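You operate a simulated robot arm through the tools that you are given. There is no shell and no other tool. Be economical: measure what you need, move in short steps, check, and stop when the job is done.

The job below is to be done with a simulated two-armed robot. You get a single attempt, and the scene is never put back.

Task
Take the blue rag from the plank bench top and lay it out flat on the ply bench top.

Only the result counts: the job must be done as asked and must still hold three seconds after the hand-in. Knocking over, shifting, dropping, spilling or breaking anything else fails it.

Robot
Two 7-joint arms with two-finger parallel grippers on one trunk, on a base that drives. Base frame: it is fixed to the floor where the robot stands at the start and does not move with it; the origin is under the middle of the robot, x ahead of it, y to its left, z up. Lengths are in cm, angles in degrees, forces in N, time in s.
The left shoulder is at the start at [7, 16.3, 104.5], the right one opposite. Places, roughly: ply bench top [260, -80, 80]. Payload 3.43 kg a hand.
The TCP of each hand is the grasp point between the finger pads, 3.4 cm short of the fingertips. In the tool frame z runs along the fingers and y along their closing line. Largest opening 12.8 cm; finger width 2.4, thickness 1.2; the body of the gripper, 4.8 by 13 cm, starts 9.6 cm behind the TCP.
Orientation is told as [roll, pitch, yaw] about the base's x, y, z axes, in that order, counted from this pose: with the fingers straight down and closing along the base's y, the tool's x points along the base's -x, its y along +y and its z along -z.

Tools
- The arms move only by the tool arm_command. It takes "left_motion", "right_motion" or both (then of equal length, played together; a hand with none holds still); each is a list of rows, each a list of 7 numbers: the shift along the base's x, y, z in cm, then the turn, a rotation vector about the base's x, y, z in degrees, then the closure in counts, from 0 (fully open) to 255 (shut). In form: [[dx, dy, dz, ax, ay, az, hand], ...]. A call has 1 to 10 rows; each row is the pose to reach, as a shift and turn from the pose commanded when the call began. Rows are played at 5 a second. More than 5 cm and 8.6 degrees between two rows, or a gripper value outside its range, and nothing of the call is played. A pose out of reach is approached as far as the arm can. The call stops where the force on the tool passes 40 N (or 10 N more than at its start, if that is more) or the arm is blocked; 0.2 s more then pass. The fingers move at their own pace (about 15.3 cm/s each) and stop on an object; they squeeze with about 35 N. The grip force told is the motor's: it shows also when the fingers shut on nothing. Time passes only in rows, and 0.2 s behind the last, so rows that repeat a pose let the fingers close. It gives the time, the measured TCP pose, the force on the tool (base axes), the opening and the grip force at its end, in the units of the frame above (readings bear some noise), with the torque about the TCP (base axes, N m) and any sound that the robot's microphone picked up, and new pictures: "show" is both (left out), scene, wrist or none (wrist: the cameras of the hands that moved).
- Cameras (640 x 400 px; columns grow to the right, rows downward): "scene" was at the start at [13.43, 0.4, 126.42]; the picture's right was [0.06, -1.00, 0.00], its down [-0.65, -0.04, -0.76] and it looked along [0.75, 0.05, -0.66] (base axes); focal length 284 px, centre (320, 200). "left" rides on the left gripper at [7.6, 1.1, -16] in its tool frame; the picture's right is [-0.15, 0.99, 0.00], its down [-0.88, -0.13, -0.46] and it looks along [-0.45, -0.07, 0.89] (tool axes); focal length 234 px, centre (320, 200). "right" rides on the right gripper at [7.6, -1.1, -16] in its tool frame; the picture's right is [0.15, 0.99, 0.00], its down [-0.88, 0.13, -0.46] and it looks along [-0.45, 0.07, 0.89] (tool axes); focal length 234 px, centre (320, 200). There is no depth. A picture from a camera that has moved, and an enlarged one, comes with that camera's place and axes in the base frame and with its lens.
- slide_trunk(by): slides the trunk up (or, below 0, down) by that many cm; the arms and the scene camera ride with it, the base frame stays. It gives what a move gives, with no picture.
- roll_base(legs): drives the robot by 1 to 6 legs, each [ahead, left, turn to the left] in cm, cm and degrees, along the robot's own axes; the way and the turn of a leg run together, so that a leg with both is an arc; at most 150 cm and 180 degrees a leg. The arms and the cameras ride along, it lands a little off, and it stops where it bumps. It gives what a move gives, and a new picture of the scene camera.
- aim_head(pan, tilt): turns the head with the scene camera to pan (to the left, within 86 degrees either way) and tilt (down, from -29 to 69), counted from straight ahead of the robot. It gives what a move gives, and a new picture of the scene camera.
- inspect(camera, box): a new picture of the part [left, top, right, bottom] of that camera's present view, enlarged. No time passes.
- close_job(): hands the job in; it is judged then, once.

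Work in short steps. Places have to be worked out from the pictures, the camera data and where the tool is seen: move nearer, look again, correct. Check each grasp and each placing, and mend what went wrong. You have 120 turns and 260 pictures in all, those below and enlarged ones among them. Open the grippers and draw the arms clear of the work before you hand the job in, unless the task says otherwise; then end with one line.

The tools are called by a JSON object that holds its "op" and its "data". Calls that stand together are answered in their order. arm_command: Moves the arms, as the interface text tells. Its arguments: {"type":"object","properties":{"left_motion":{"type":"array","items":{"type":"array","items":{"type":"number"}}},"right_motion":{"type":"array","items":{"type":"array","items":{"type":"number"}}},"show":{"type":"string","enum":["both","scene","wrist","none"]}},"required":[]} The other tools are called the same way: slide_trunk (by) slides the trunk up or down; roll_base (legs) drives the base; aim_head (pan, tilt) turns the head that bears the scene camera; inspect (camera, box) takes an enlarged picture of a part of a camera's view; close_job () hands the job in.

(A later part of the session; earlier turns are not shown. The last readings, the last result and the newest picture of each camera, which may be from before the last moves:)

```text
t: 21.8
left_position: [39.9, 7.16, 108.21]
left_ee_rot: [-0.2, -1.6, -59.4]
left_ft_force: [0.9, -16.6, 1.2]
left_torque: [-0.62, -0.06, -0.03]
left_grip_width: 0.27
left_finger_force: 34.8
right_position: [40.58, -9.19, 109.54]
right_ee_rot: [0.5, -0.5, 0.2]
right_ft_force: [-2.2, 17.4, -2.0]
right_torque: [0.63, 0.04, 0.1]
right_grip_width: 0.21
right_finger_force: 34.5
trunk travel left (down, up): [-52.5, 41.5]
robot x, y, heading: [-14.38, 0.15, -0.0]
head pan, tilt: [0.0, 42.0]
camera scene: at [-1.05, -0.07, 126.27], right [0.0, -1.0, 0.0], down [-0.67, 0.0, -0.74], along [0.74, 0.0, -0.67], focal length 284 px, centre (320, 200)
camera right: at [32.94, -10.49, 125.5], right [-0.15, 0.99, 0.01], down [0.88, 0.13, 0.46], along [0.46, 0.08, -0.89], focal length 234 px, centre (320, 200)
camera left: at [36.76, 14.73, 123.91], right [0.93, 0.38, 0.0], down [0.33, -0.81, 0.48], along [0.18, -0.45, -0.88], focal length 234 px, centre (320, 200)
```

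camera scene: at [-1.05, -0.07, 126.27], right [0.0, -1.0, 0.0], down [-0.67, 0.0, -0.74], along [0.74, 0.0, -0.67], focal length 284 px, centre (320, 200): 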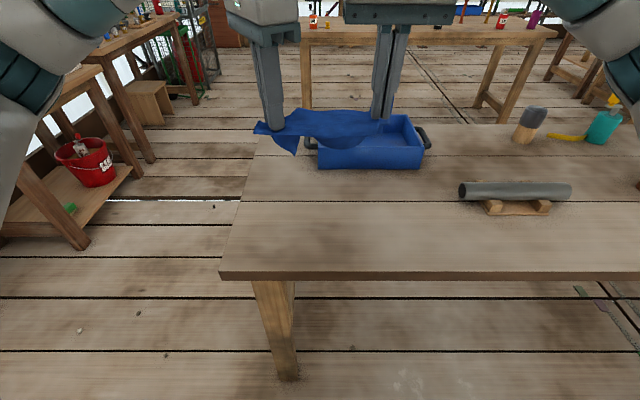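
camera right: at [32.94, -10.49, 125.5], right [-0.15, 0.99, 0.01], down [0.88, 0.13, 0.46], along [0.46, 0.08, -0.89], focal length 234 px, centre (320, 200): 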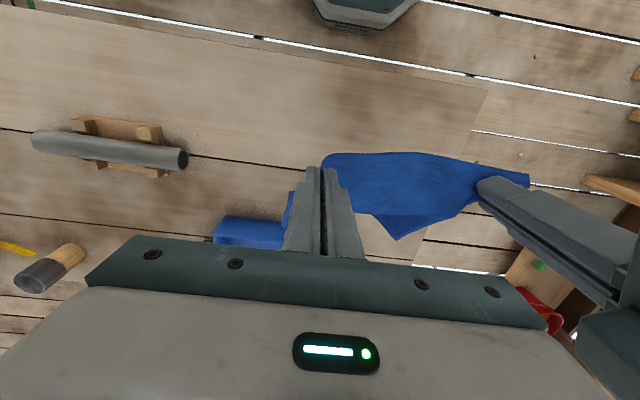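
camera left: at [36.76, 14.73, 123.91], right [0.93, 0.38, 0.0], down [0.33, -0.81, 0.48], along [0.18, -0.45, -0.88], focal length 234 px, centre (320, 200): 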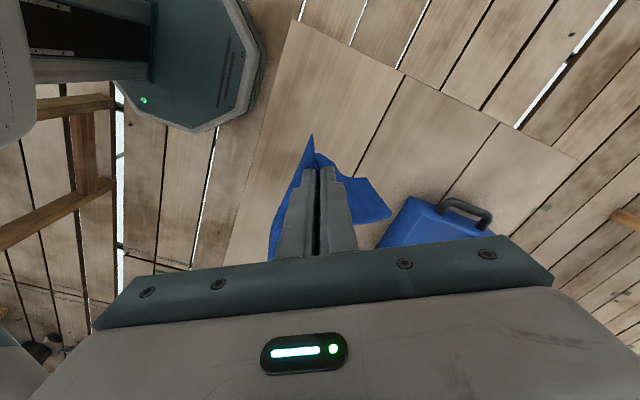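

Both grips hold, with ~17 N tension; I relax it slightly and look closely.

{"op": "arm_command", "data": {"left_motion": [[0, -0.4, 0.3, 0, 0, 0, 255], [0, -0.4, 0.6, 0, 0, 0, 255]], "right_motion": [[0, 0.4, -0.3, 0, 0, 0, 255], [0, 0.4, -0.6, 0, 0, 0, 255]], "show": "none"}}

{"op": "inspect", "data": {"camera": "scene", "box": [220, 70, 460, 220]}}

```text
t: 22.4
left_position: [40.29, 6.88, 108.86]
left_ee_rot: [-0.3, -1.4, -59.2]
left_ft_force: [0.8, -1.7, -1.2]
left_torque: [-0.04, 0.04, 0.04]
left_grip_width: 0.29
left_finger_force: 35.1
right_position: [40.72, -8.99, 108.76]
right_ee_rot: [0.2, -0.3, 0.1]
right_ft_force: [0.0, 1.7, 0.1]
right_torque: [0.06, -0.02, 0.01]
right_grip_width: 0.21
right_finger_force: 35.0
trunk travel left (down, up): [-52.5, 41.5]
robot x, y, heading: [-13.71, 0.24, -0.0]
head pan, tilt: [0.0, 42.0]
```

```text
2.67 times, centred on (340, 145) of scene
camera zoom: at [-0.81, -0.09, 126.26], right [0.0, -1.0, 0.0], down [-0.67, 0.0, -0.74], along [0.74, 0.0, -0.67], focal length 758 px, centre (267, 347)
```

zoom: 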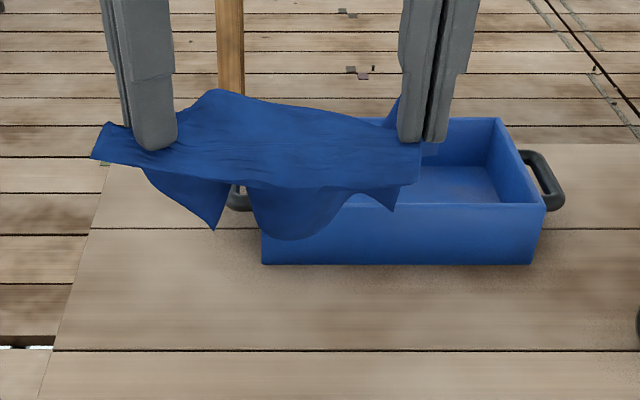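

The rag is held well. I raise the trunk for clearance, then drive left around the plank bench.

{"op": "slide_trunk", "data": {"by": 12}}

{"op": "roll_base", "data": {"legs": [[0, 62, 0]]}}

```text
t: 23.9
left_position: [40.32, 6.77, 120.71]
left_ee_rot: [-0.4, -1.6, -59.2]
left_ft_force: [-0.8, -0.5, 1.0]
left_torque: [-0.01, 0.0, 0.03]
left_grip_width: 0.28
left_finger_force: 35.0
right_position: [40.86, -8.93, 120.64]
right_ee_rot: [0.5, -0.3, 0.0]
right_ft_force: [0.3, 0.2, -0.8]
right_torque: [0.04, 0.0, 0.02]
right_grip_width: 0.21
right_finger_force: 34.8
trunk travel left (down, up): [-64.5, 29.5]
robot x, y, heading: [-14.28, -0.2, 0.1]
head pan, tilt: [0.0, 42.0]
```

```text
t: 27.4
left_position: [40.21, 68.78, 120.88]
left_ee_rot: [-0.3, -1.5, -59.4]
left_ft_force: [0.0, -0.7, 0.0]
left_torque: [-0.02, 0.01, 0.02]
left_grip_width: 0.26
left_finger_force: 34.6
right_position: [40.69, 53.14, 120.63]
right_ee_rot: [0.4, -0.4, 0.1]
right_ft_force: [0.6, 0.3, 0.8]
right_torque: [0.04, 0.0, 0.0]
right_grip_width: 0.21
right_finger_force: 35.3
trunk travel left (down, up): [-64.5, 29.5]
robot x, y, heading: [-13.75, 62.1, 0.2]
head pan, tilt: [0.0, 42.0]
camera scene: at [-0.83, 62.02, 138.26], right [0.0, -1.0, 0.0], down [-0.67, 0.0, -0.74], along [0.74, 0.0, -0.67], focal length 284 px, centre (320, 200)
```

scene: 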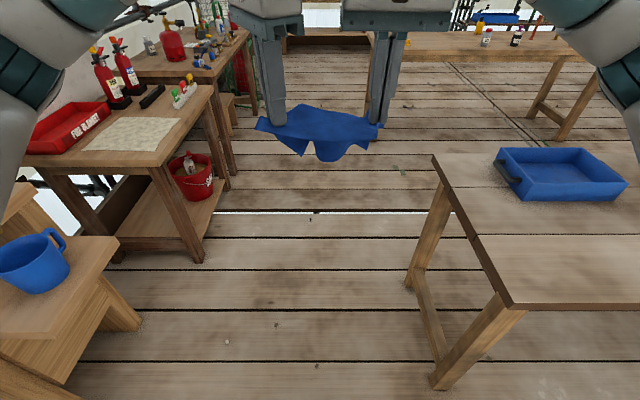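

The corridor ahead is clear; I drive forward past the plank bench.

{"op": "roll_base", "data": {"legs": [[80, 0, 0], [79, 0, 0]]}}

{"op": "aim_head", "data": {"pan": -45, "tilt": 35}}

```text
t: 35.6
left_position: [200.3, 65.51, 120.84]
left_ee_rot: [-0.3, -1.6, -60.8]
left_ft_force: [0.2, 0.3, 0.0]
left_torque: [-0.05, 0.0, 0.02]
left_grip_width: 0.27
left_finger_force: 35.0
right_position: [200.51, 49.85, 120.74]
right_ee_rot: [0.4, -0.3, -1.3]
right_ft_force: [-1.2, 1.1, 0.2]
right_torque: [0.0, 0.03, 0.01]
right_grip_width: 0.21
right_finger_force: 35.1
trunk travel left (down, up): [-64.5, 29.5]
robot x, y, heading: [145.84, 60.23, -1.3]
head pan, tilt: [0.0, 42.0]
camera scene: at [159.16, 59.65, 138.26], right [-0.02, -1.0, 0.0], down [-0.67, 0.02, -0.74], along [0.74, -0.02, -0.67], focal length 284 px, centre (320, 200)
```

scene: 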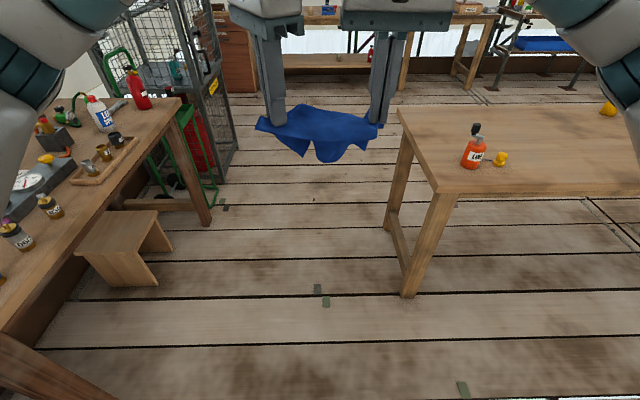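

```text
t: 36.7
left_position: [200.36, 65.47, 120.81]
left_ee_rot: [-0.3, -1.6, -60.6]
left_ft_force: [-0.2, -0.2, 0.7]
left_torque: [0.0, 0.02, 0.01]
left_grip_width: 0.26
left_finger_force: 35.1
right_position: [200.47, 49.81, 120.75]
right_ee_rot: [0.4, -0.3, -1.3]
right_ft_force: [-0.4, 1.0, 0.1]
right_torque: [-0.02, 0.01, -0.02]
right_grip_width: 0.2
right_finger_force: 34.6
trunk travel left (down, up): [-64.5, 29.5]
robot x, y, heading: [145.82, 60.5, -1.2]
head pan, tilt: [-45.0, 35.0]
camera scene: at [156.91, 53.48, 139.31], right [-0.72, -0.69, 0.0], down [-0.4, 0.41, -0.82], along [0.57, -0.59, -0.57], focal length 284 px, centre (320, 200)
```

scene: 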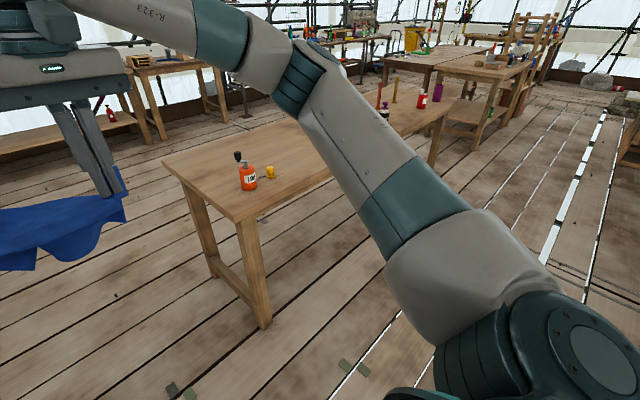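

Ply bench: near edge x≈226, far x≈288, left end y≈20; items at (240,3), (241,−7), (280,−76). Free spot around y≈−37. I slide right in front of it.

{"op": "roll_base", "data": {"legs": [[0, -98, 1.2]]}}

{"op": "aim_head", "data": {"pan": 0, "tilt": 35}}

```text
t: 41.8
left_position: [198.6, -30.34, 120.78]
left_ee_rot: [-0.3, -1.6, -60.2]
left_ft_force: [0.1, -0.3, 0.1]
left_torque: [-0.02, -0.03, 0.0]
left_grip_width: 0.27
left_finger_force: 34.7
right_position: [198.68, -46.11, 120.74]
right_ee_rot: [0.4, -0.3, -0.7]
right_ft_force: [0.3, -0.3, -0.1]
right_torque: [0.0, 0.04, 0.03]
right_grip_width: 0.2
right_finger_force: 34.6
trunk travel left (down, up): [-64.5, 29.5]
robot x, y, heading: [144.06, -36.06, -0.9]
head pan, tilt: [-45.0, 35.0]
camera scene: at [155.09, -42.82, 139.31], right [-0.72, -0.7, 0.0], down [-0.4, 0.41, -0.82], along [0.57, -0.59, -0.57], focal length 284 px, centre (320, 200)
```

scene: 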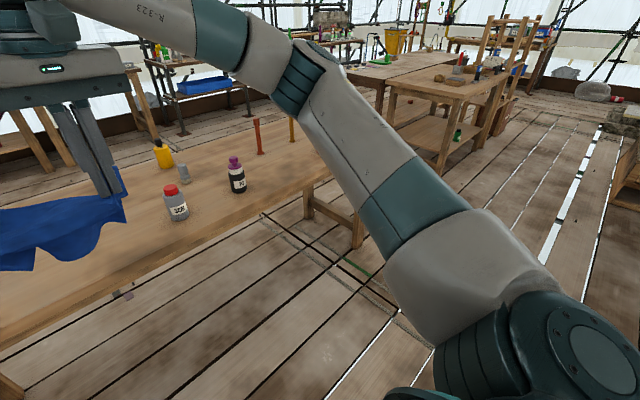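

```text
t: 42.9
left_position: [198.44, -30.51, 120.88]
left_ee_rot: [-0.2, -1.6, -60.1]
left_ft_force: [0.2, -0.5, 0.5]
left_torque: [-0.02, 0.01, 0.03]
left_grip_width: 0.26
left_finger_force: 35.2
right_position: [198.74, -46.22, 120.72]
right_ee_rot: [0.4, -0.3, -0.7]
right_ft_force: [-0.5, 0.9, -0.2]
right_torque: [0.01, -0.02, 0.03]
right_grip_width: 0.23
right_finger_force: 35.2
trunk travel left (down, up): [-64.5, 29.5]
robot x, y, heading: [143.81, -36.2, -0.7]
head pan, tilt: [0.0, 35.0]
camera scene: at [157.77, -36.65, 139.31], right [-0.02, -1.0, 0.0], down [-0.57, 0.01, -0.82], along [0.82, -0.01, -0.57], focal length 284 px, centre (320, 200)
```

scene: 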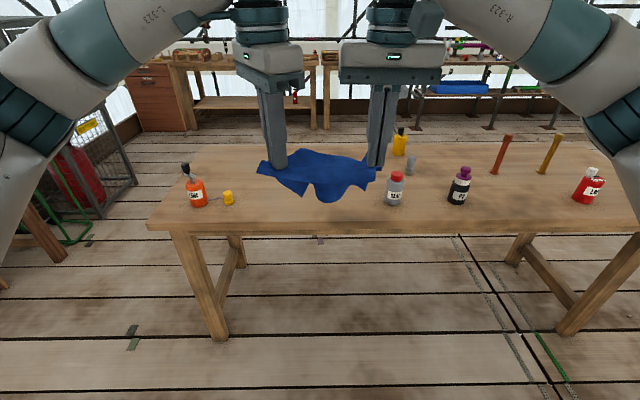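

The clear area y −60…−8 is right ahead. I drive up to the bench so the hands come over it.

{"op": "roll_base", "data": {"legs": [[42, 1, 0.7]]}}

{"op": "aim_head", "data": {"pan": 0, "tilt": 45}}

```text
t: 45.5
left_position: [240.72, -29.09, 120.91]
left_ee_rot: [-0.3, -1.6, -59.5]
left_ft_force: [0.3, -0.2, 0.7]
left_torque: [-0.01, 0.0, 0.02]
left_grip_width: 0.24
left_finger_force: 34.7
right_position: [241.26, -44.88, 120.88]
right_ee_rot: [0.4, -0.3, -0.1]
right_ft_force: [0.0, 0.5, 0.3]
right_torque: [0.02, 0.04, 0.0]
right_grip_width: 0.2
right_finger_force: 35.5
trunk travel left (down, up): [-64.5, 29.5]
robot x, y, heading: [186.53, -35.82, -0.5]
head pan, tilt: [0.0, 35.0]
camera scene: at [200.13, -35.83, 139.31], right [0.0, -1.0, 0.0], down [-0.57, 0.0, -0.82], along [0.82, 0.0, -0.57], focal length 284 px, centre (320, 200)
```

scene: 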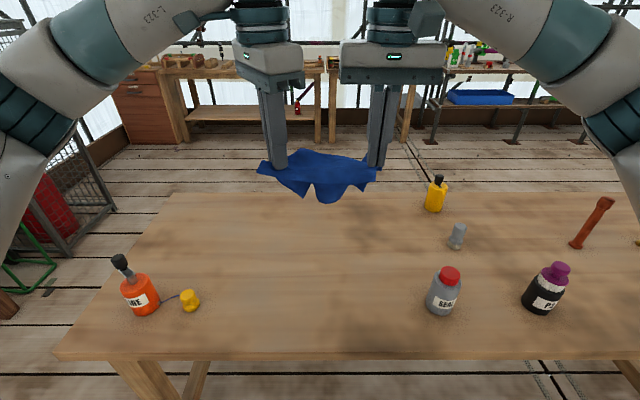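

```text
t: 46.2
left_position: [240.84, -29.19, 120.84]
left_ee_rot: [-0.3, -1.6, -59.5]
left_ft_force: [0.4, 0.1, 0.6]
left_torque: [-0.05, 0.04, 0.03]
left_grip_width: 0.23
left_finger_force: 35.1
right_position: [241.25, -44.73, 120.64]
right_ee_rot: [0.5, -0.3, -0.2]
right_ft_force: [0.4, 0.4, -0.9]
right_torque: [0.01, 0.02, 0.03]
right_grip_width: 0.21
right_finger_force: 34.9
trunk travel left (down, up): [-64.5, 29.5]
robot x, y, heading: [186.36, -35.7, -0.2]
head pan, tilt: [0.0, 45.0]
camera scene: at [199.53, -35.83, 137.82], right [0.0, -1.0, 0.0], down [-0.71, 0.0, -0.71], along [0.71, 0.0, -0.71], focal length 284 px, centre (320, 200)
```

scene: 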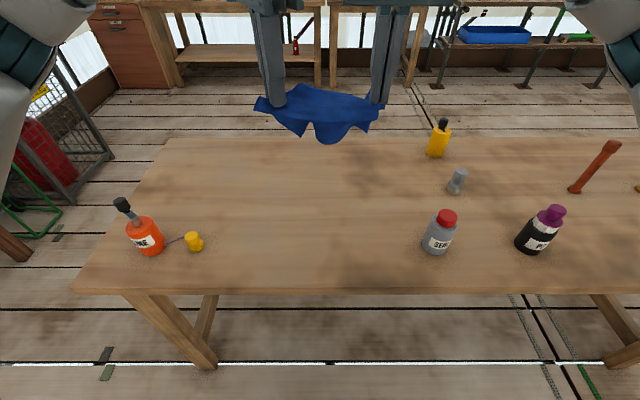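

Positioned well. I look from the wrist cameras at how the rag hangs.

{"op": "inspect", "data": {"camera": "right", "box": [160, 50, 640, 350]}}

{"op": "inspect", "data": {"camera": "scene", "box": [220, 60, 420, 185]}}

```text
1.33 times, centred on (400, 200) of right
camera zoom: at [233.65, -46.03, 136.73], right [-0.14, 0.99, 0.01], down [0.88, 0.13, 0.46], along [0.46, 0.07, -0.89], focal length 312 px, centre (213, 200)
```

zoom: 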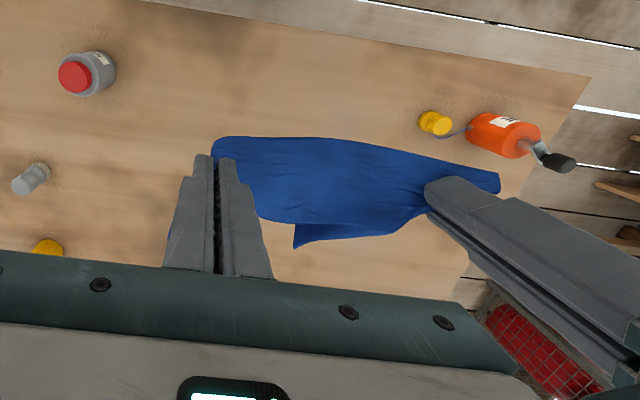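

```text
3.20 times, centred on (320, 122) of scene
camera zoom: at [199.53, -35.83, 137.82], right [0.0, -1.0, 0.0], down [-0.71, 0.0, -0.71], along [0.71, 0.0, -0.71], focal length 909 px, centre (320, 448)
```

zoom: 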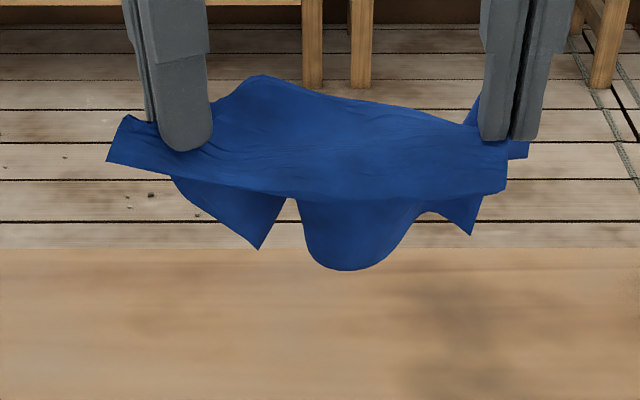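

The far half hangs behind the grips, bottom ≈ z 108. I move the hands down toward the bench, slightly forward, keeping the trunk up for forearm clearance over the bottles.

{"op": "arm_command", "data": {"left_motion": [[1, 0.4, -4, 0, 0, 0, 255], [2, 0.8, -8, 0, 0, 0, 255], [3, 1.2, -12, 0, 0, 0, 255], [4, 1.6, -16, 0, 0, 0, 255], [5, 2, -20, 0, 0, 0, 255]], "right_motion": [[1, 0.4, -4, 0, 0, 0, 255], [2, 0.8, -8, 0, 0, 0, 255], [3, 1.2, -12, 0, 0, 0, 255], [4, 1.6, -16, 0, 0, 0, 255], [5, 2, -20, 0, 0, 0, 255]]}}

```text
t: 47.4
left_position: [245.98, -27.4, 100.86]
left_ee_rot: [-0.3, -1.6, -59.7]
left_ft_force: [0.6, -0.9, -0.7]
left_torque: [0.01, 0.02, 0.03]
left_grip_width: 0.26
left_finger_force: 34.9
right_position: [246.57, -42.85, 100.46]
right_ee_rot: [0.4, -0.3, -0.1]
right_ft_force: [-0.6, 0.6, -0.2]
right_torque: [0.02, 0.04, 0.04]
right_grip_width: 0.2
right_finger_force: 34.5
trunk travel left (down, up): [-64.5, 29.5]
robot x, y, heading: [186.11, -35.56, 0.0]
head pan, tilt: [0.0, 45.0]
camera scene: at [199.61, -35.8, 137.83], right [0.0, -1.0, 0.0], down [-0.71, 0.0, -0.71], along [0.71, 0.0, -0.71], focal length 284 px, centre (320, 200)
camera right: at [238.94, -44.1, 116.48], right [-0.14, 0.99, 0.01], down [0.88, 0.13, 0.46], along [0.46, 0.07, -0.89], focal length 234 px, centre (320, 200)
camera left: at [242.81, -19.74, 116.54], right [0.93, 0.38, 0.0], down [0.33, -0.81, 0.48], along [0.18, -0.45, -0.88], focal length 234 px, centre (320, 200)
```

scene: 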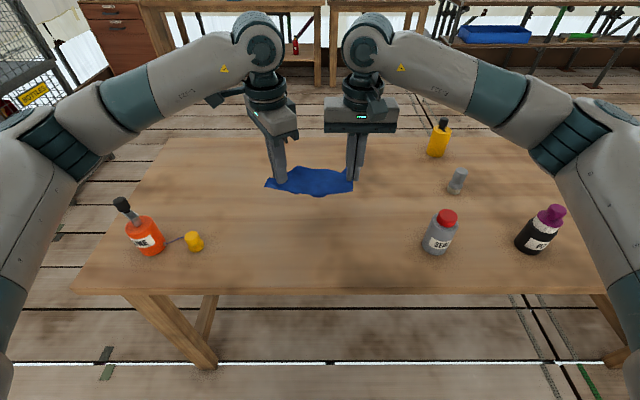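
right: 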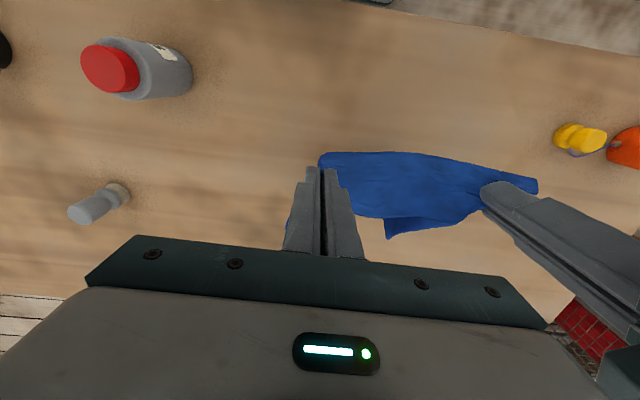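
left: 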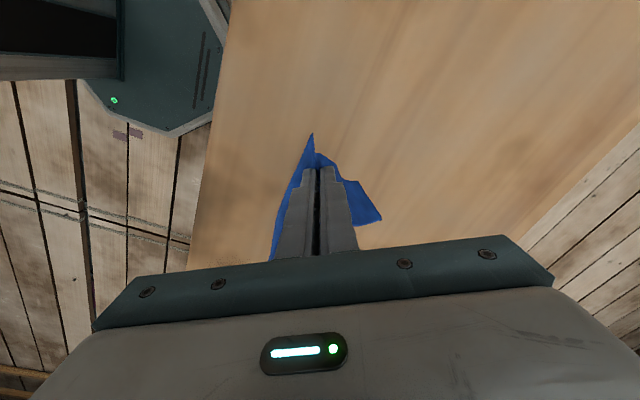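

Clearances are fine. I lower until the hanging far edge should just touch, moving a little forward.

{"op": "arm_command", "data": {"left_motion": [[1.5, 0, -3, 0, 0, 0, 255], [3, 0, -6, 0, 0, 0, 255], [3, 0, -8.5, 0, 0, 0, 255]], "right_motion": [[1.5, 0, -3, 0, 0, 0, 255], [3, 0, -6, 0, 0, 0, 255], [3, 0, -8.5, 0, 0, 0, 255]]}}

{"op": "inspect", "data": {"camera": "scene", "box": [230, 120, 390, 220]}}

```text
t: 48.2
left_position: [248.8, -27.14, 92.29]
left_ee_rot: [-0.4, -1.5, -59.5]
left_ft_force: [0.7, -1.2, 0.7]
left_torque: [-0.02, 0.04, 0.0]
left_grip_width: 0.25
left_finger_force: 34.5
right_position: [249.18, -42.84, 92.29]
right_ee_rot: [0.4, -0.3, -0.2]
right_ft_force: [-0.1, 1.3, 0.2]
right_torque: [0.01, 0.01, -0.01]
right_grip_width: 0.18
right_finger_force: 35.1
trunk travel left (down, up): [-64.5, 29.5]
robot x, y, heading: [186.18, -35.55, -0.2]
head pan, tilt: [0.0, 45.0]
camera scene: at [199.5, -35.81, 137.83], right [0.0, -1.0, 0.0], down [-0.71, 0.0, -0.71], along [0.71, 0.0, -0.71], focal length 284 px, centre (320, 200)
camera right: at [241.64, -44.1, 108.21], right [-0.14, 0.99, 0.01], down [0.88, 0.13, 0.46], along [0.46, 0.07, -0.89], focal length 234 px, centre (320, 200)
camera left: at [245.68, -19.65, 108.05], right [0.93, 0.37, 0.0], down [0.33, -0.81, 0.48], along [0.18, -0.45, -0.88], focal length 234 px, centre (320, 200)
```

scene: 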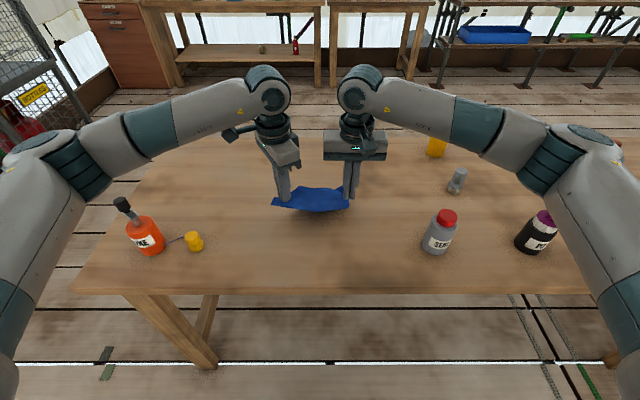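
right: 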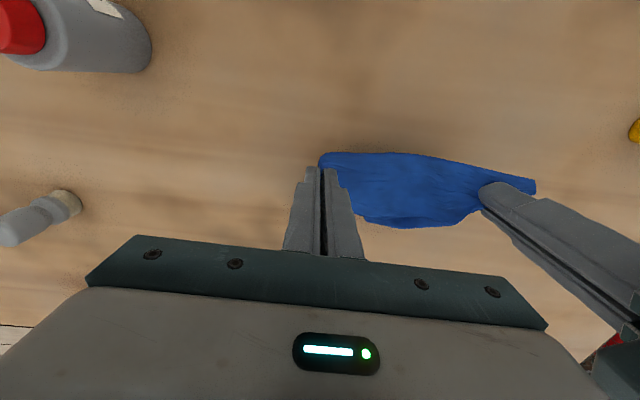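
left: 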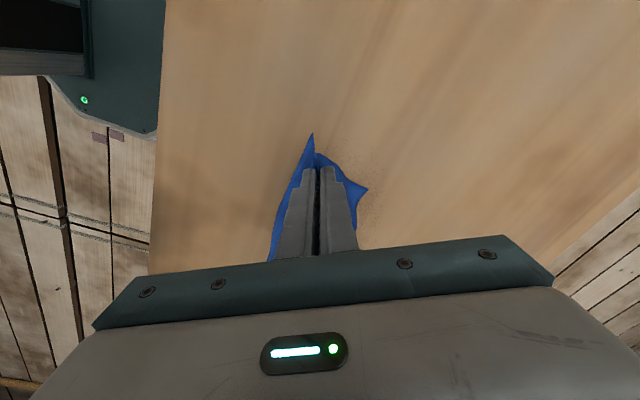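

```text
4.00 times, centred on (310, 170) of scene
camera zoom: at [199.5, -35.81, 137.83], right [0.0, -1.0, 0.0], down [-0.71, 0.0, -0.71], along [0.71, 0.0, -0.71], focal length 1136 px, centre (360, 320)
```

zoom: 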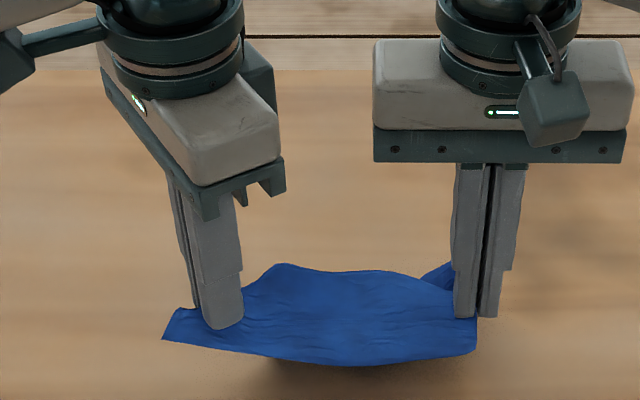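

Now I sweep the hands back toward the robot while lowering, so the far part is laid out ahead of the grips.

{"op": "arm_command", "data": {"left_motion": [[-0.5, 0, -1.2, 0, 0, 0, 255], [-2, 0, -2.2, 0, 0, 0, 255], [-4, 0, -3.4, 0, 0, 0, 255], [-6, 0, -4.6, 0, 0, 0, 255], [-8, 0, -5.8, 0, 0, 0, 255], [-10, 0, -7, 0, 0, 0, 255]], "right_motion": [[-0.5, 0, -1.2, 0, 0, 0, 255], [-2, 0, -2.2, 0, 0, 0, 255], [-4, 0, -3.4, 0, 0, 0, 255], [-6, 0, -4.6, 0, 0, 0, 255], [-8, 0, -5.8, 0, 0, 0, 255], [-10, 0, -7, 0, 0, 0, 255]], "show": "scene"}}

{"op": "inspect", "data": {"camera": "scene", "box": [230, 150, 390, 250]}}

{"op": "inspect", "data": {"camera": "right", "box": [160, 50, 640, 350]}}

```text
t: 49.6
left_position: [238.83, -27.09, 85.24]
left_ee_rot: [-0.3, -1.6, -59.5]
left_ft_force: [0.1, -1.2, 0.2]
left_torque: [0.0, -0.02, 0.03]
left_grip_width: 0.27
left_finger_force: 34.9
right_position: [239.26, -42.94, 85.55]
right_ee_rot: [0.3, -0.3, -0.2]
right_ft_force: [-0.5, 1.5, 1.2]
right_torque: [0.02, 0.01, 0.0]
right_grip_width: 0.22
right_finger_force: 34.9
trunk travel left (down, up): [-64.5, 29.5]
robot x, y, heading: [186.23, -35.71, -0.2]
head pan, tilt: [0.0, 45.0]
camera scene: at [199.44, -35.82, 137.84], right [0.0, -1.0, 0.0], down [-0.71, 0.0, -0.71], along [0.71, 0.0, -0.71], focal length 284 px, centre (320, 200)
```

scene: 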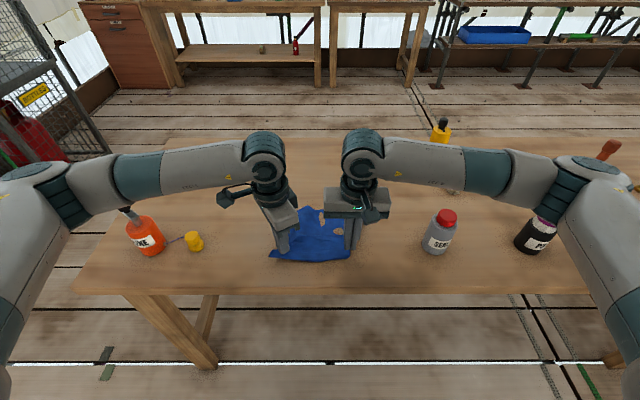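

```text
4.00 times, centred on (310, 200) of scene
camera zoom: at [199.44, -35.82, 137.84], right [0.0, -1.0, 0.0], down [-0.71, 0.0, -0.71], along [0.71, 0.0, -0.71], focal length 1136 px, centre (360, 200)
```

zoom: 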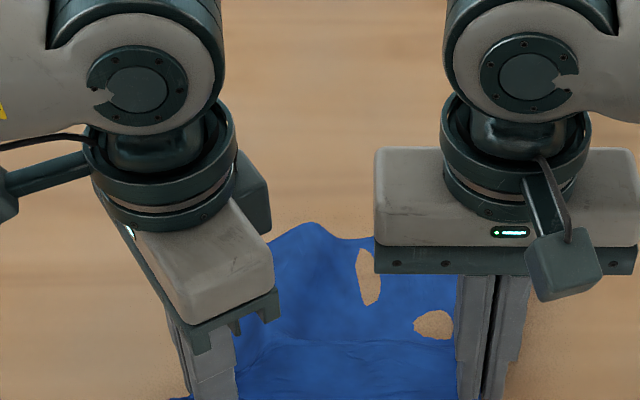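

```text
1.33 times, centred on (400, 200) of right
camera zoom: at [231.57, -44.1, 101.46], right [-0.14, 0.99, 0.01], down [0.88, 0.12, 0.46], along [0.46, 0.07, -0.89], focal length 312 px, centre (213, 200)
```

zoom: 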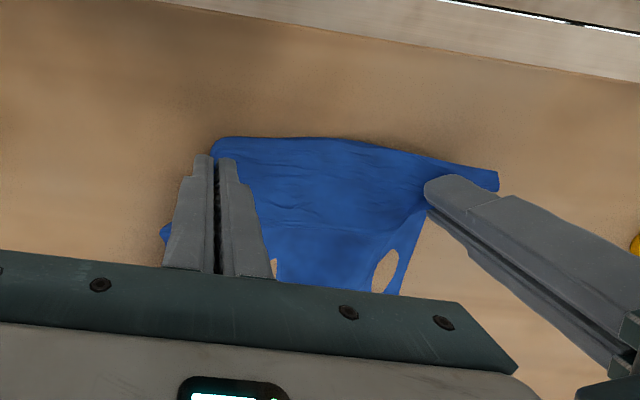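

The far part is laid out. I lower the fingertips to the bench, then open slowly while pressing so the fingers pull the folds open.

{"op": "arm_command", "data": {"left_motion": [[-0.5, 0, -0.8, 0, 0, 0, 255], [-1, 0, -1.4, 0, 0, 0, 255], [-1, 0, -1.9, 0, 0, 0, 255]], "right_motion": [[-0.5, 0, -0.8, 0, 0, 0, 255], [-1, 0, -1.6, 0, 0, 0, 255], [-1, 0, -2.1, 0, 0, 0, 255]], "show": "none"}}

```text
t: 50.4
left_position: [237.68, -27.06, 83.54]
left_ee_rot: [-0.2, -1.8, -59.5]
left_ft_force: [1.0, 0.6, 13.5]
left_torque: [0.03, -0.02, -0.01]
left_grip_width: 0.26
left_finger_force: 34.9
right_position: [238.24, -42.8, 83.54]
right_ee_rot: [0.5, -0.8, -0.2]
right_ft_force: [2.1, -1.4, 17.2]
right_torque: [-0.05, -0.19, 0.0]
right_grip_width: 0.21
right_finger_force: 35.8
trunk travel left (down, up): [-64.5, 29.5]
robot x, y, heading: [186.48, -35.9, -0.2]
head pan, tilt: [0.0, 45.0]
```

Light press on both. Opening slowly now.

{"op": "arm_command", "data": {"left_motion": [[0, 0, 0, 0, 0, 0, 235], [0, 0, 0, 0, 0, 0, 220], [0, 0, 0, 0, 0, 0, 205], [0, 0, 0, 0, 0, 0, 190], [0, 0, 0, 0, 0, 0, 175], [0, 0, 0, 0, 0, 0, 160], [0, 0, 0, 0, 0, 0, 145]], "right_motion": [[0, 0, 0, 0, 0, 0, 235], [0, 0, 0, 0, 0, 0, 220], [0, 0, 0, 0, 0, 0, 205], [0, 0, 0, 0, 0, 0, 190], [0, 0, 0, 0, 0, 0, 175], [0, 0, 0, 0, 0, 0, 160], [0, 0, 0, 0, 0, 0, 145]]}}

```text
t: 52.0
left_position: [237.52, -27.15, 83.68]
left_ee_rot: [-0.2, -1.8, -59.5]
left_ft_force: [-1.6, -3.1, 18.8]
left_torque: [0.18, -0.07, 0.07]
left_grip_width: 5.01
left_finger_force: 0.1
right_position: [237.84, -42.75, 83.57]
right_ee_rot: [0.4, -0.6, -0.1]
right_ft_force: [1.0, 8.8, 32.9]
right_torque: [-0.46, -0.18, 0.04]
right_grip_width: 4.8
right_finger_force: 0.2
trunk travel left (down, up): [-64.5, 29.5]
robot x, y, heading: [186.1, -35.83, -0.5]
head pan, tilt: [0.0, 45.0]
camera scene: at [198.99, -35.72, 137.89], right [0.0, -1.0, 0.0], down [-0.7, 0.0, -0.71], along [0.71, 0.0, -0.7], focal length 284 px, centre (320, 200)
camera right: at [230.28, -43.94, 99.52], right [-0.14, 0.99, 0.01], down [0.88, 0.13, 0.47], along [0.46, 0.07, -0.88], focal length 234 px, centre (320, 200)
camera left: at [234.29, -19.46, 99.27], right [0.93, 0.38, 0.0], down [0.33, -0.81, 0.48], along [0.18, -0.45, -0.88], focal length 234 px, centre (320, 200)
```

scene: 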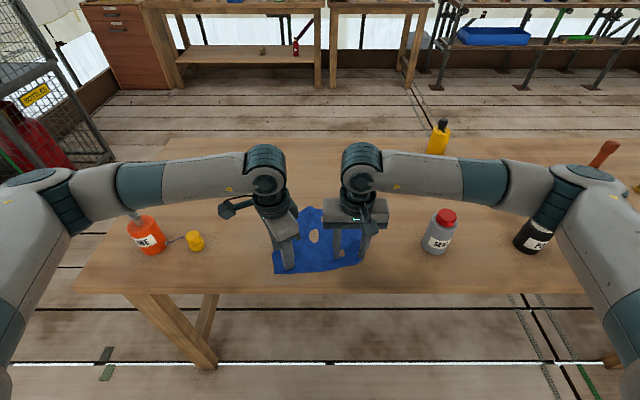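
right: 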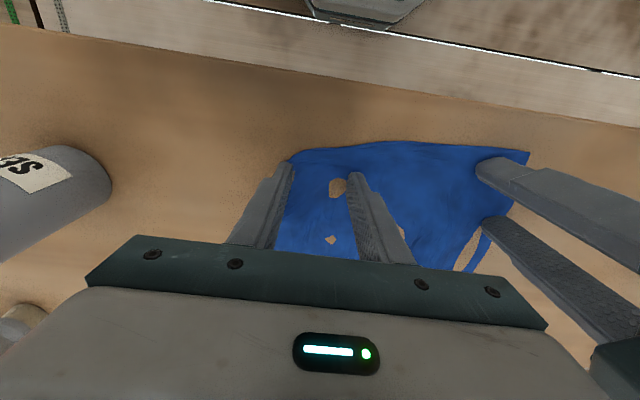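
left: 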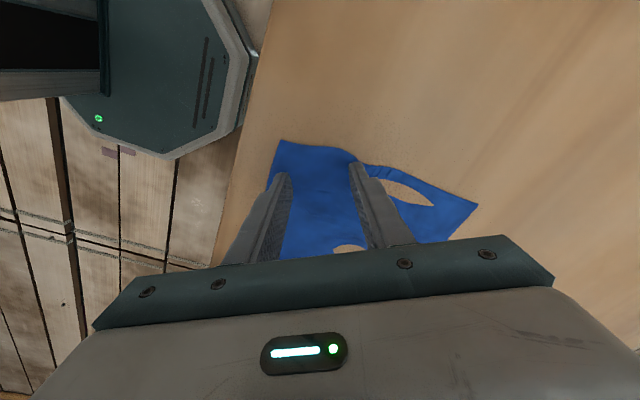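

Excellent: the folds opened. I lift both hands straight up and look at the rag.

{"op": "arm_command", "data": {"left_motion": [[0, 0, 1.5, 0, 0, 0, 145], [0, 0, 5, 0, 0, 0, 145], [0, 1.5, 9.5, 0, 0, 0, 145], [-1, 5, 13, 0, 0, 0, 145], [-1, 9, 15, 0, 0, 0, 145]], "right_motion": [[0, 0, 1.5, 0, 0, 0, 145], [0, 0, 5, 0, 0, 0, 145], [0, 0, 9.5, 0, 0, 0, 145], [-1, -2, 13.5, 0, 0, 0, 145], [-1, -4, 17, 0, 0, 0, 145]]}}

{"op": "inspect", "data": {"camera": "scene", "box": [200, 160, 440, 310]}}

```text
refused: row 4 steps farther than a row can; nothing moved
```

```text
2.67 times, centred on (320, 235) of scene
camera zoom: at [198.99, -35.72, 137.89], right [0.0, -1.0, 0.0], down [-0.7, 0.0, -0.71], along [0.71, 0.0, -0.7], focal length 758 px, centre (320, 107)
```

zoom: 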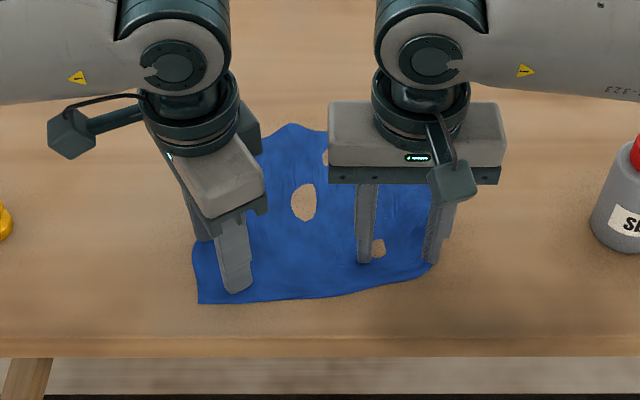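

One row was too long; I redo it with smaller steps.

{"op": "arm_command", "data": {"left_motion": [[0, 0, 1.5, 0, 0, 0, 145], [0, 0, 5, 0, 0, 0, 145], [0, 0, 9, 0, 0, 0, 145], [0, 2.5, 12.5, 0, 0, 0, 145], [0, 5, 15.5, 0, 0, 0, 145]], "right_motion": [[0, 0, 1.5, 0, 0, 0, 145], [0, 0, 5, 0, 0, 0, 145], [0, 0, 9, 0, 0, 0, 145], [0, -2, 13, 0, 0, 0, 145], [0, -4, 17, 0, 0, 0, 145]]}}

{"op": "inspect", "data": {"camera": "scene", "box": [200, 160, 440, 310]}}

```text
t: 53.2
left_position: [237.73, -22.01, 99.05]
left_ee_rot: [-0.3, -1.6, -59.6]
left_ft_force: [0.3, 0.3, 0.0]
left_torque: [-0.02, 0.0, -0.03]
left_grip_width: 5.52
left_finger_force: 0.0
right_position: [238.16, -46.82, 100.0]
right_ee_rot: [0.4, -0.4, -0.1]
right_ft_force: [-0.1, 0.2, -0.8]
right_torque: [-0.01, 0.02, -0.01]
right_grip_width: 5.53
right_finger_force: 0.1
trunk travel left (down, up): [-64.5, 29.5]
robot x, y, heading: [186.42, -35.52, 0.1]
head pan, tilt: [0.0, 45.0]
camera scene: at [199.34, -35.81, 137.83], right [0.0, -1.0, 0.0], down [-0.71, 0.0, -0.71], along [0.71, 0.0, -0.71], focal length 284 px, centre (320, 200)
camera right: at [230.47, -48.11, 115.92], right [-0.14, 0.99, 0.01], down [0.88, 0.13, 0.46], along [0.46, 0.07, -0.89], focal length 234 px, centre (320, 200)
camera left: at [234.6, -14.47, 114.86], right [0.93, 0.37, 0.0], down [0.33, -0.81, 0.48], along [0.18, -0.45, -0.88], focal length 234 px, centre (320, 200)
```

scene: 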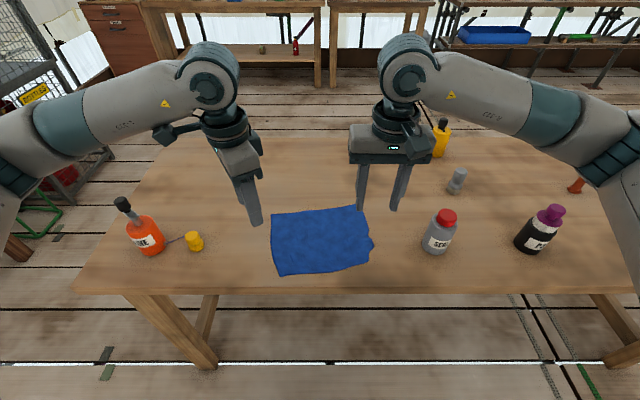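
right: 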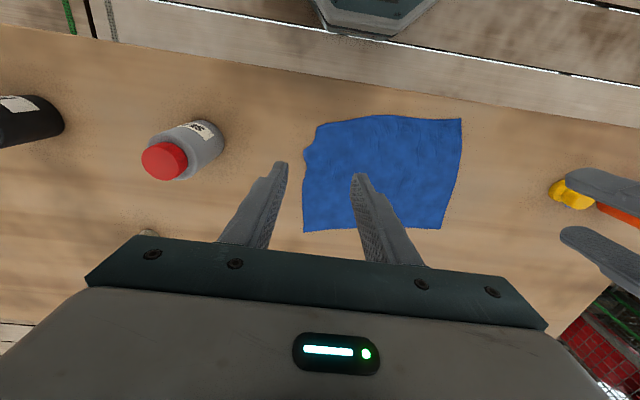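
left: 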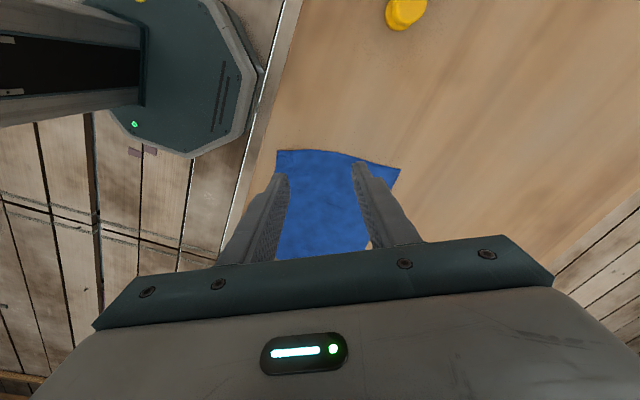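

```text
2.67 times, centred on (320, 235) of scene
camera zoom: at [199.34, -35.81, 137.83], right [0.0, -1.0, 0.0], down [-0.71, 0.0, -0.71], along [0.71, 0.0, -0.71], focal length 758 px, centre (320, 107)
```

zoom: 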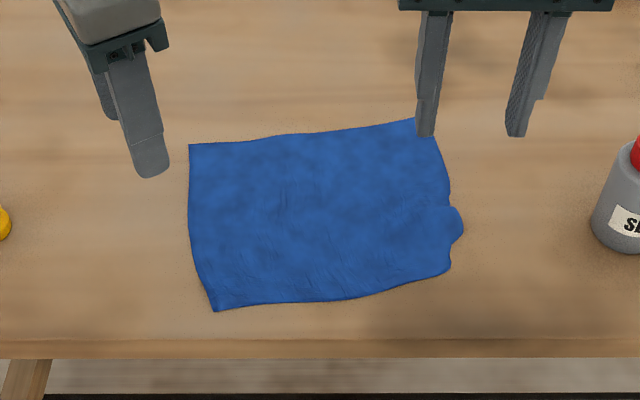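

Almost perfect. The near-right corner region looks slightly tucked; I zoom there.

{"op": "inspect", "data": {"camera": "scene", "box": [330, 215, 394, 275]}}

{"op": "inspect", "data": {"camera": "right", "box": [270, 90, 430, 190]}}

```text
6.67 times, centred on (362, 245) of scene
camera zoom: at [199.34, -35.81, 137.83], right [0.0, -1.0, 0.0], down [-0.71, 0.0, -0.71], along [0.71, 0.0, -0.71], focal length 1894 px, centre (40, -100)
```

zoom: 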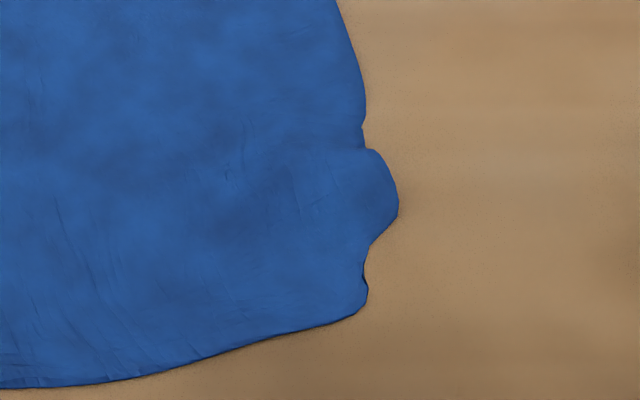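

```text
4.00 times, centred on (350, 140) of right
camera zoom: at [230.47, -48.11, 115.92], right [-0.14, 0.99, 0.01], down [0.88, 0.13, 0.46], along [0.46, 0.07, -0.89], focal length 937 px, centre (200, 440)
```

zoom: 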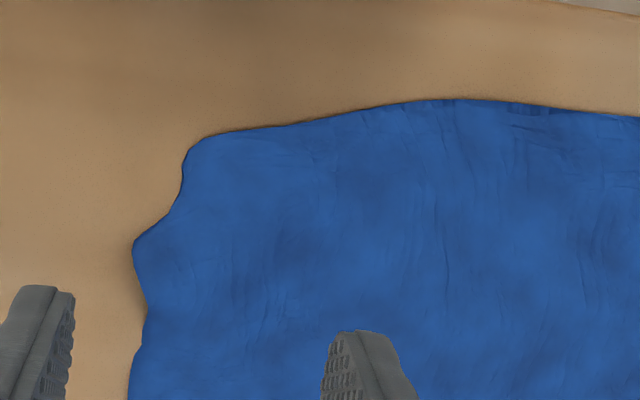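

The near-right corner seems a bit tucked, with a tip peeking out at ≈(242, −48.9). I'll press the closed right fingertips on that tip and drag it outward/toward me to unfold it.

{"op": "arm_command", "data": {"right_motion": [[1.2, -0.6, -4, 0, 0, 0, 255], [2.5, -1.2, -8, 0, 0, 0, 255], [3.8, -2, -12, 0, 0, 0, 255], [3.8, -2, -14.5, 0, 0, 0, 255]], "show": "wrist"}}

{"op": "inspect", "data": {"camera": "scene", "box": [300, 190, 420, 275]}}

```text
t: 54.2
left_position: [237.9, -22.06, 99.01]
left_ee_rot: [-0.4, -1.6, -59.5]
left_ft_force: [0.0, -0.5, 1.1]
left_torque: [0.01, -0.02, -0.01]
left_grip_width: 5.54
left_finger_force: 0.0
right_position: [241.94, -48.81, 85.36]
right_ee_rot: [0.4, -0.3, -0.1]
right_ft_force: [0.2, 0.3, -0.9]
right_torque: [0.0, -0.01, -0.01]
right_grip_width: 0.0
right_finger_force: 33.5
trunk travel left (down, up): [-64.5, 29.5]
robot x, y, heading: [186.05, -35.26, -0.4]
head pan, tilt: [0.0, 45.0]
camera right: at [234.38, -50.07, 101.41], right [-0.14, 0.99, 0.01], down [0.88, 0.13, 0.46], along [0.46, 0.07, -0.89], focal length 234 px, centre (320, 200)
```

right: 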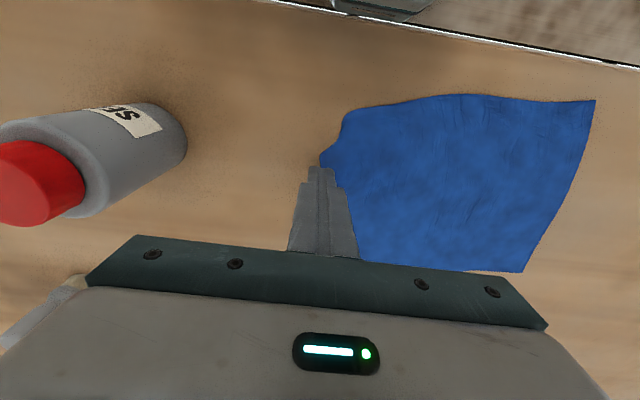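

```text
4.71 times, centred on (360, 232) of scene
camera zoom: at [199.47, -35.82, 137.83], right [0.0, -1.0, 0.0], down [-0.71, 0.0, -0.71], along [0.71, 0.0, -0.71], focal length 1337 px, centre (132, 47)
```

zoom: 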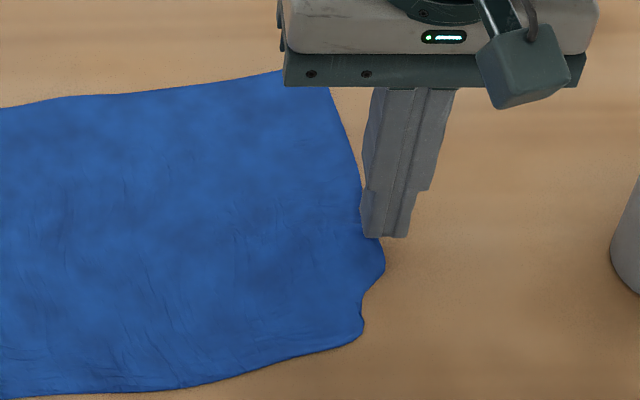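

The fingertip is just off the tip; I press on it at (241.2, −48.4) and drag toward −x/−y.

{"op": "arm_command", "data": {"right_motion": [[-0.8, 0.4, -1.2, 0, 0, 0, 255], [-0.8, 0.4, -2.3, 0, 0, 0, 255], [-1.8, 0, -2.3, 0, 0, 0, 255], [-2.8, -0.5, -2.3, 0, 0, 0, 255], [-3.8, -1, -2.3, 0, 0, 0, 255], [-4.8, -1.5, -2.3, 0, 0, 0, 255], [-5.8, -2, -2.3, 0, 0, 0, 255]], "show": "wrist"}}

{"op": "inspect", "data": {"camera": "scene", "box": [260, 190, 420, 290]}}

```text
t: 55.8
left_position: [237.69, -22.11, 99.07]
left_ee_rot: [-0.2, -1.6, -59.5]
left_ft_force: [0.2, 0.9, 0.3]
left_torque: [0.02, -0.01, 0.01]
left_grip_width: 5.54
left_finger_force: 0.0
right_position: [236.44, -50.61, 83.67]
right_ee_rot: [0.7, -0.8, -0.1]
right_ft_force: [-4.7, 1.7, 17.7]
right_torque: [0.16, 0.3, 0.0]
right_grip_width: 0.0
right_finger_force: 33.0
trunk travel left (down, up): [-64.5, 29.5]
robot x, y, heading: [186.62, -35.87, -0.1]
head pan, tilt: [0.0, 45.0]
stopped in row 7 (right hand): the force on the tool passed its limit (the readings are from after the stop); the commanded pose is now the measured one
camera right: at [228.78, -51.89, 99.51], right [-0.14, 0.99, 0.01], down [0.88, 0.12, 0.47], along [0.46, 0.08, -0.88], focal length 234 px, centre (320, 200)
```

right: 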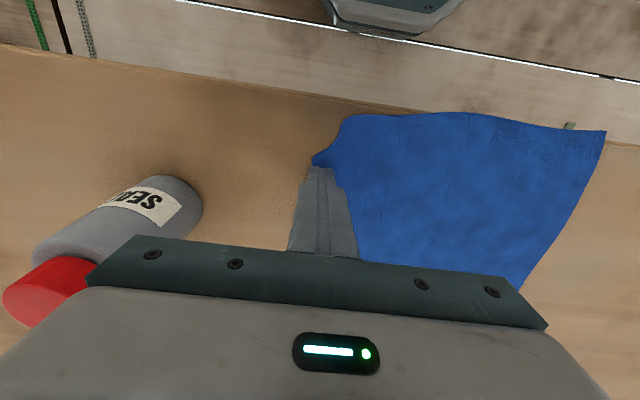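

```text
4.00 times, centred on (340, 240) of scene
camera zoom: at [199.33, -35.84, 137.8], right [0.0, -1.0, 0.0], down [-0.71, 0.0, -0.71], along [0.71, 0.0, -0.71], focal length 1136 px, centre (240, 40)
```

zoom: 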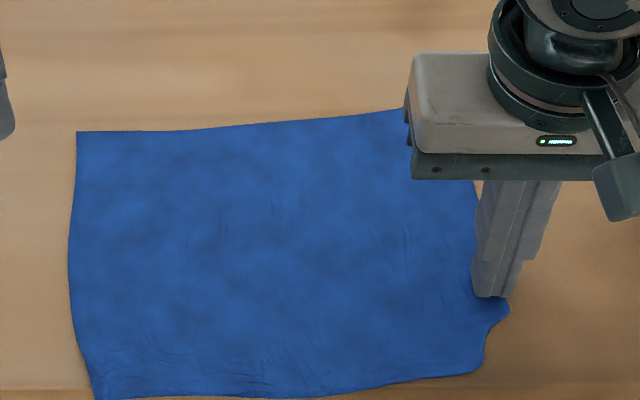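

The whole rag slid ~3 cm toward me, its near edge now at the bench edge. I lift, then press with both hands and push the rag back (+x).

{"op": "arm_command", "data": {"left_motion": [[0, -2, -4, 0, 0, 0, 255], [0, -4, -8, 0, 0, 0, 255], [0, -6.5, -12, 0, 0, 0, 255], [0, -6.5, -14, 0, 0, 0, 255]], "right_motion": [[0, 0, 2, 0, 0, 0, 255], [1, 2.5, 3, 0, 0, 0, 255], [2, 5, 3, 0, 0, 0, 255], [2, 5.5, 1.2, 0, 0, 0, 255]], "show": "scene"}}

```text
t: 56.8
left_position: [237.89, -28.64, 85.05]
left_ee_rot: [-0.3, -1.6, -59.5]
left_ft_force: [-0.1, 1.2, 0.2]
left_torque: [-0.03, 0.04, 0.02]
left_grip_width: 0.0
left_finger_force: 33.1
right_position: [238.58, -44.98, 84.55]
right_ee_rot: [0.6, -0.6, -0.2]
right_ft_force: [-0.4, -0.2, -0.4]
right_torque: [-0.02, 0.0, 0.0]
right_grip_width: 0.0
right_finger_force: 33.1
trunk travel left (down, up): [-64.5, 29.5]
robot x, y, heading: [186.48, -35.77, -0.3]
head pan, tilt: [0.0, 45.0]
camera scene: at [199.47, -35.8, 137.84], right [0.0, -1.0, 0.0], down [-0.71, 0.0, -0.71], along [0.71, 0.0, -0.71], focal length 284 px, centre (320, 200)
```

scene: 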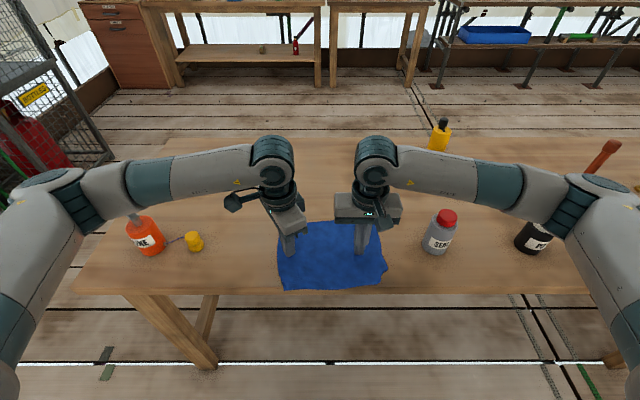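

Now press lightly and push +x about 5 cm with both hands.

{"op": "arm_command", "data": {"left_motion": [[0, 0, -1, 0, 0, 0, 255], [0, 0, -1.9, 0, 0, 0, 255], [1.2, 0, -1.9, 0, 0, 0, 255], [2.4, 0, -1.9, 0, 0, 0, 255], [3.6, 0, -1.9, 0, 0, 0, 255], [4.8, 0, -1.9, 0, 0, 0, 255], [6, 0, -1.9, 0, 0, 0, 255]], "right_motion": [[0, 0, -0.7, 0, 0, 0, 255], [0, 0, -1.4, 0, 0, 0, 255], [1.2, 0, -1.4, 0, 0, 0, 255], [2.4, 0, -1.4, 0, 0, 0, 255], [3.6, 0, -1.4, 0, 0, 0, 255], [4.8, 0, -1.4, 0, 0, 0, 255], [6, 0, -1.4, 0, 0, 0, 255]], "show": "scene"}}

{"op": "inspect", "data": {"camera": "scene", "box": [240, 190, 400, 290]}}

```text
t: 58.4
left_position: [243.45, -28.53, 83.58]
left_ee_rot: [0.0, -1.7, -59.6]
left_ft_force: [-7.2, -0.4, 33.1]
left_torque: [0.28, 0.43, 0.04]
left_grip_width: 0.01
left_finger_force: 32.8
right_position: [244.23, -45.07, 83.49]
right_ee_rot: [0.6, -0.8, -0.1]
right_ft_force: [-3.9, 0.6, 18.6]
right_torque: [-0.17, 0.28, -0.03]
right_grip_width: 0.02
right_finger_force: 33.1
trunk travel left (down, up): [-64.5, 29.5]
robot x, y, heading: [186.42, -35.42, -0.4]
head pan, tilt: [0.0, 45.0]
camera scene: at [198.8, -35.83, 137.92], right [0.0, -1.0, 0.0], down [-0.7, 0.0, -0.71], along [0.71, 0.0, -0.7], focal length 284 px, centre (320, 200)
```

scene: 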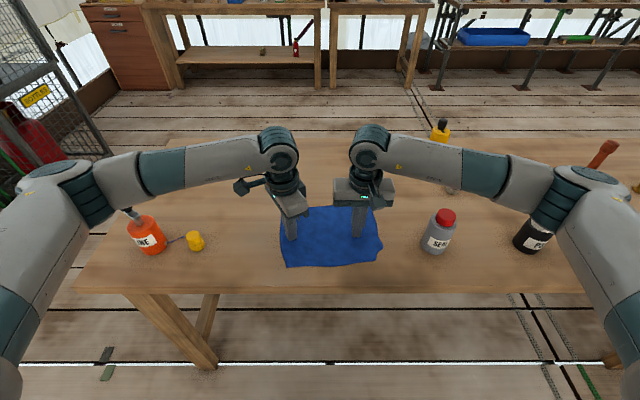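

```text
4.00 times, centred on (320, 240) of scene
camera zoom: at [198.8, -35.83, 137.92], right [0.0, -1.0, 0.0], down [-0.7, 0.0, -0.71], along [0.71, 0.0, -0.7], focal length 1136 px, centre (320, 40)
```

zoom: 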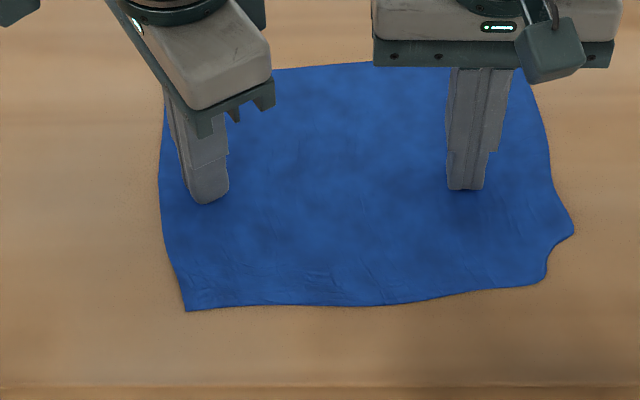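

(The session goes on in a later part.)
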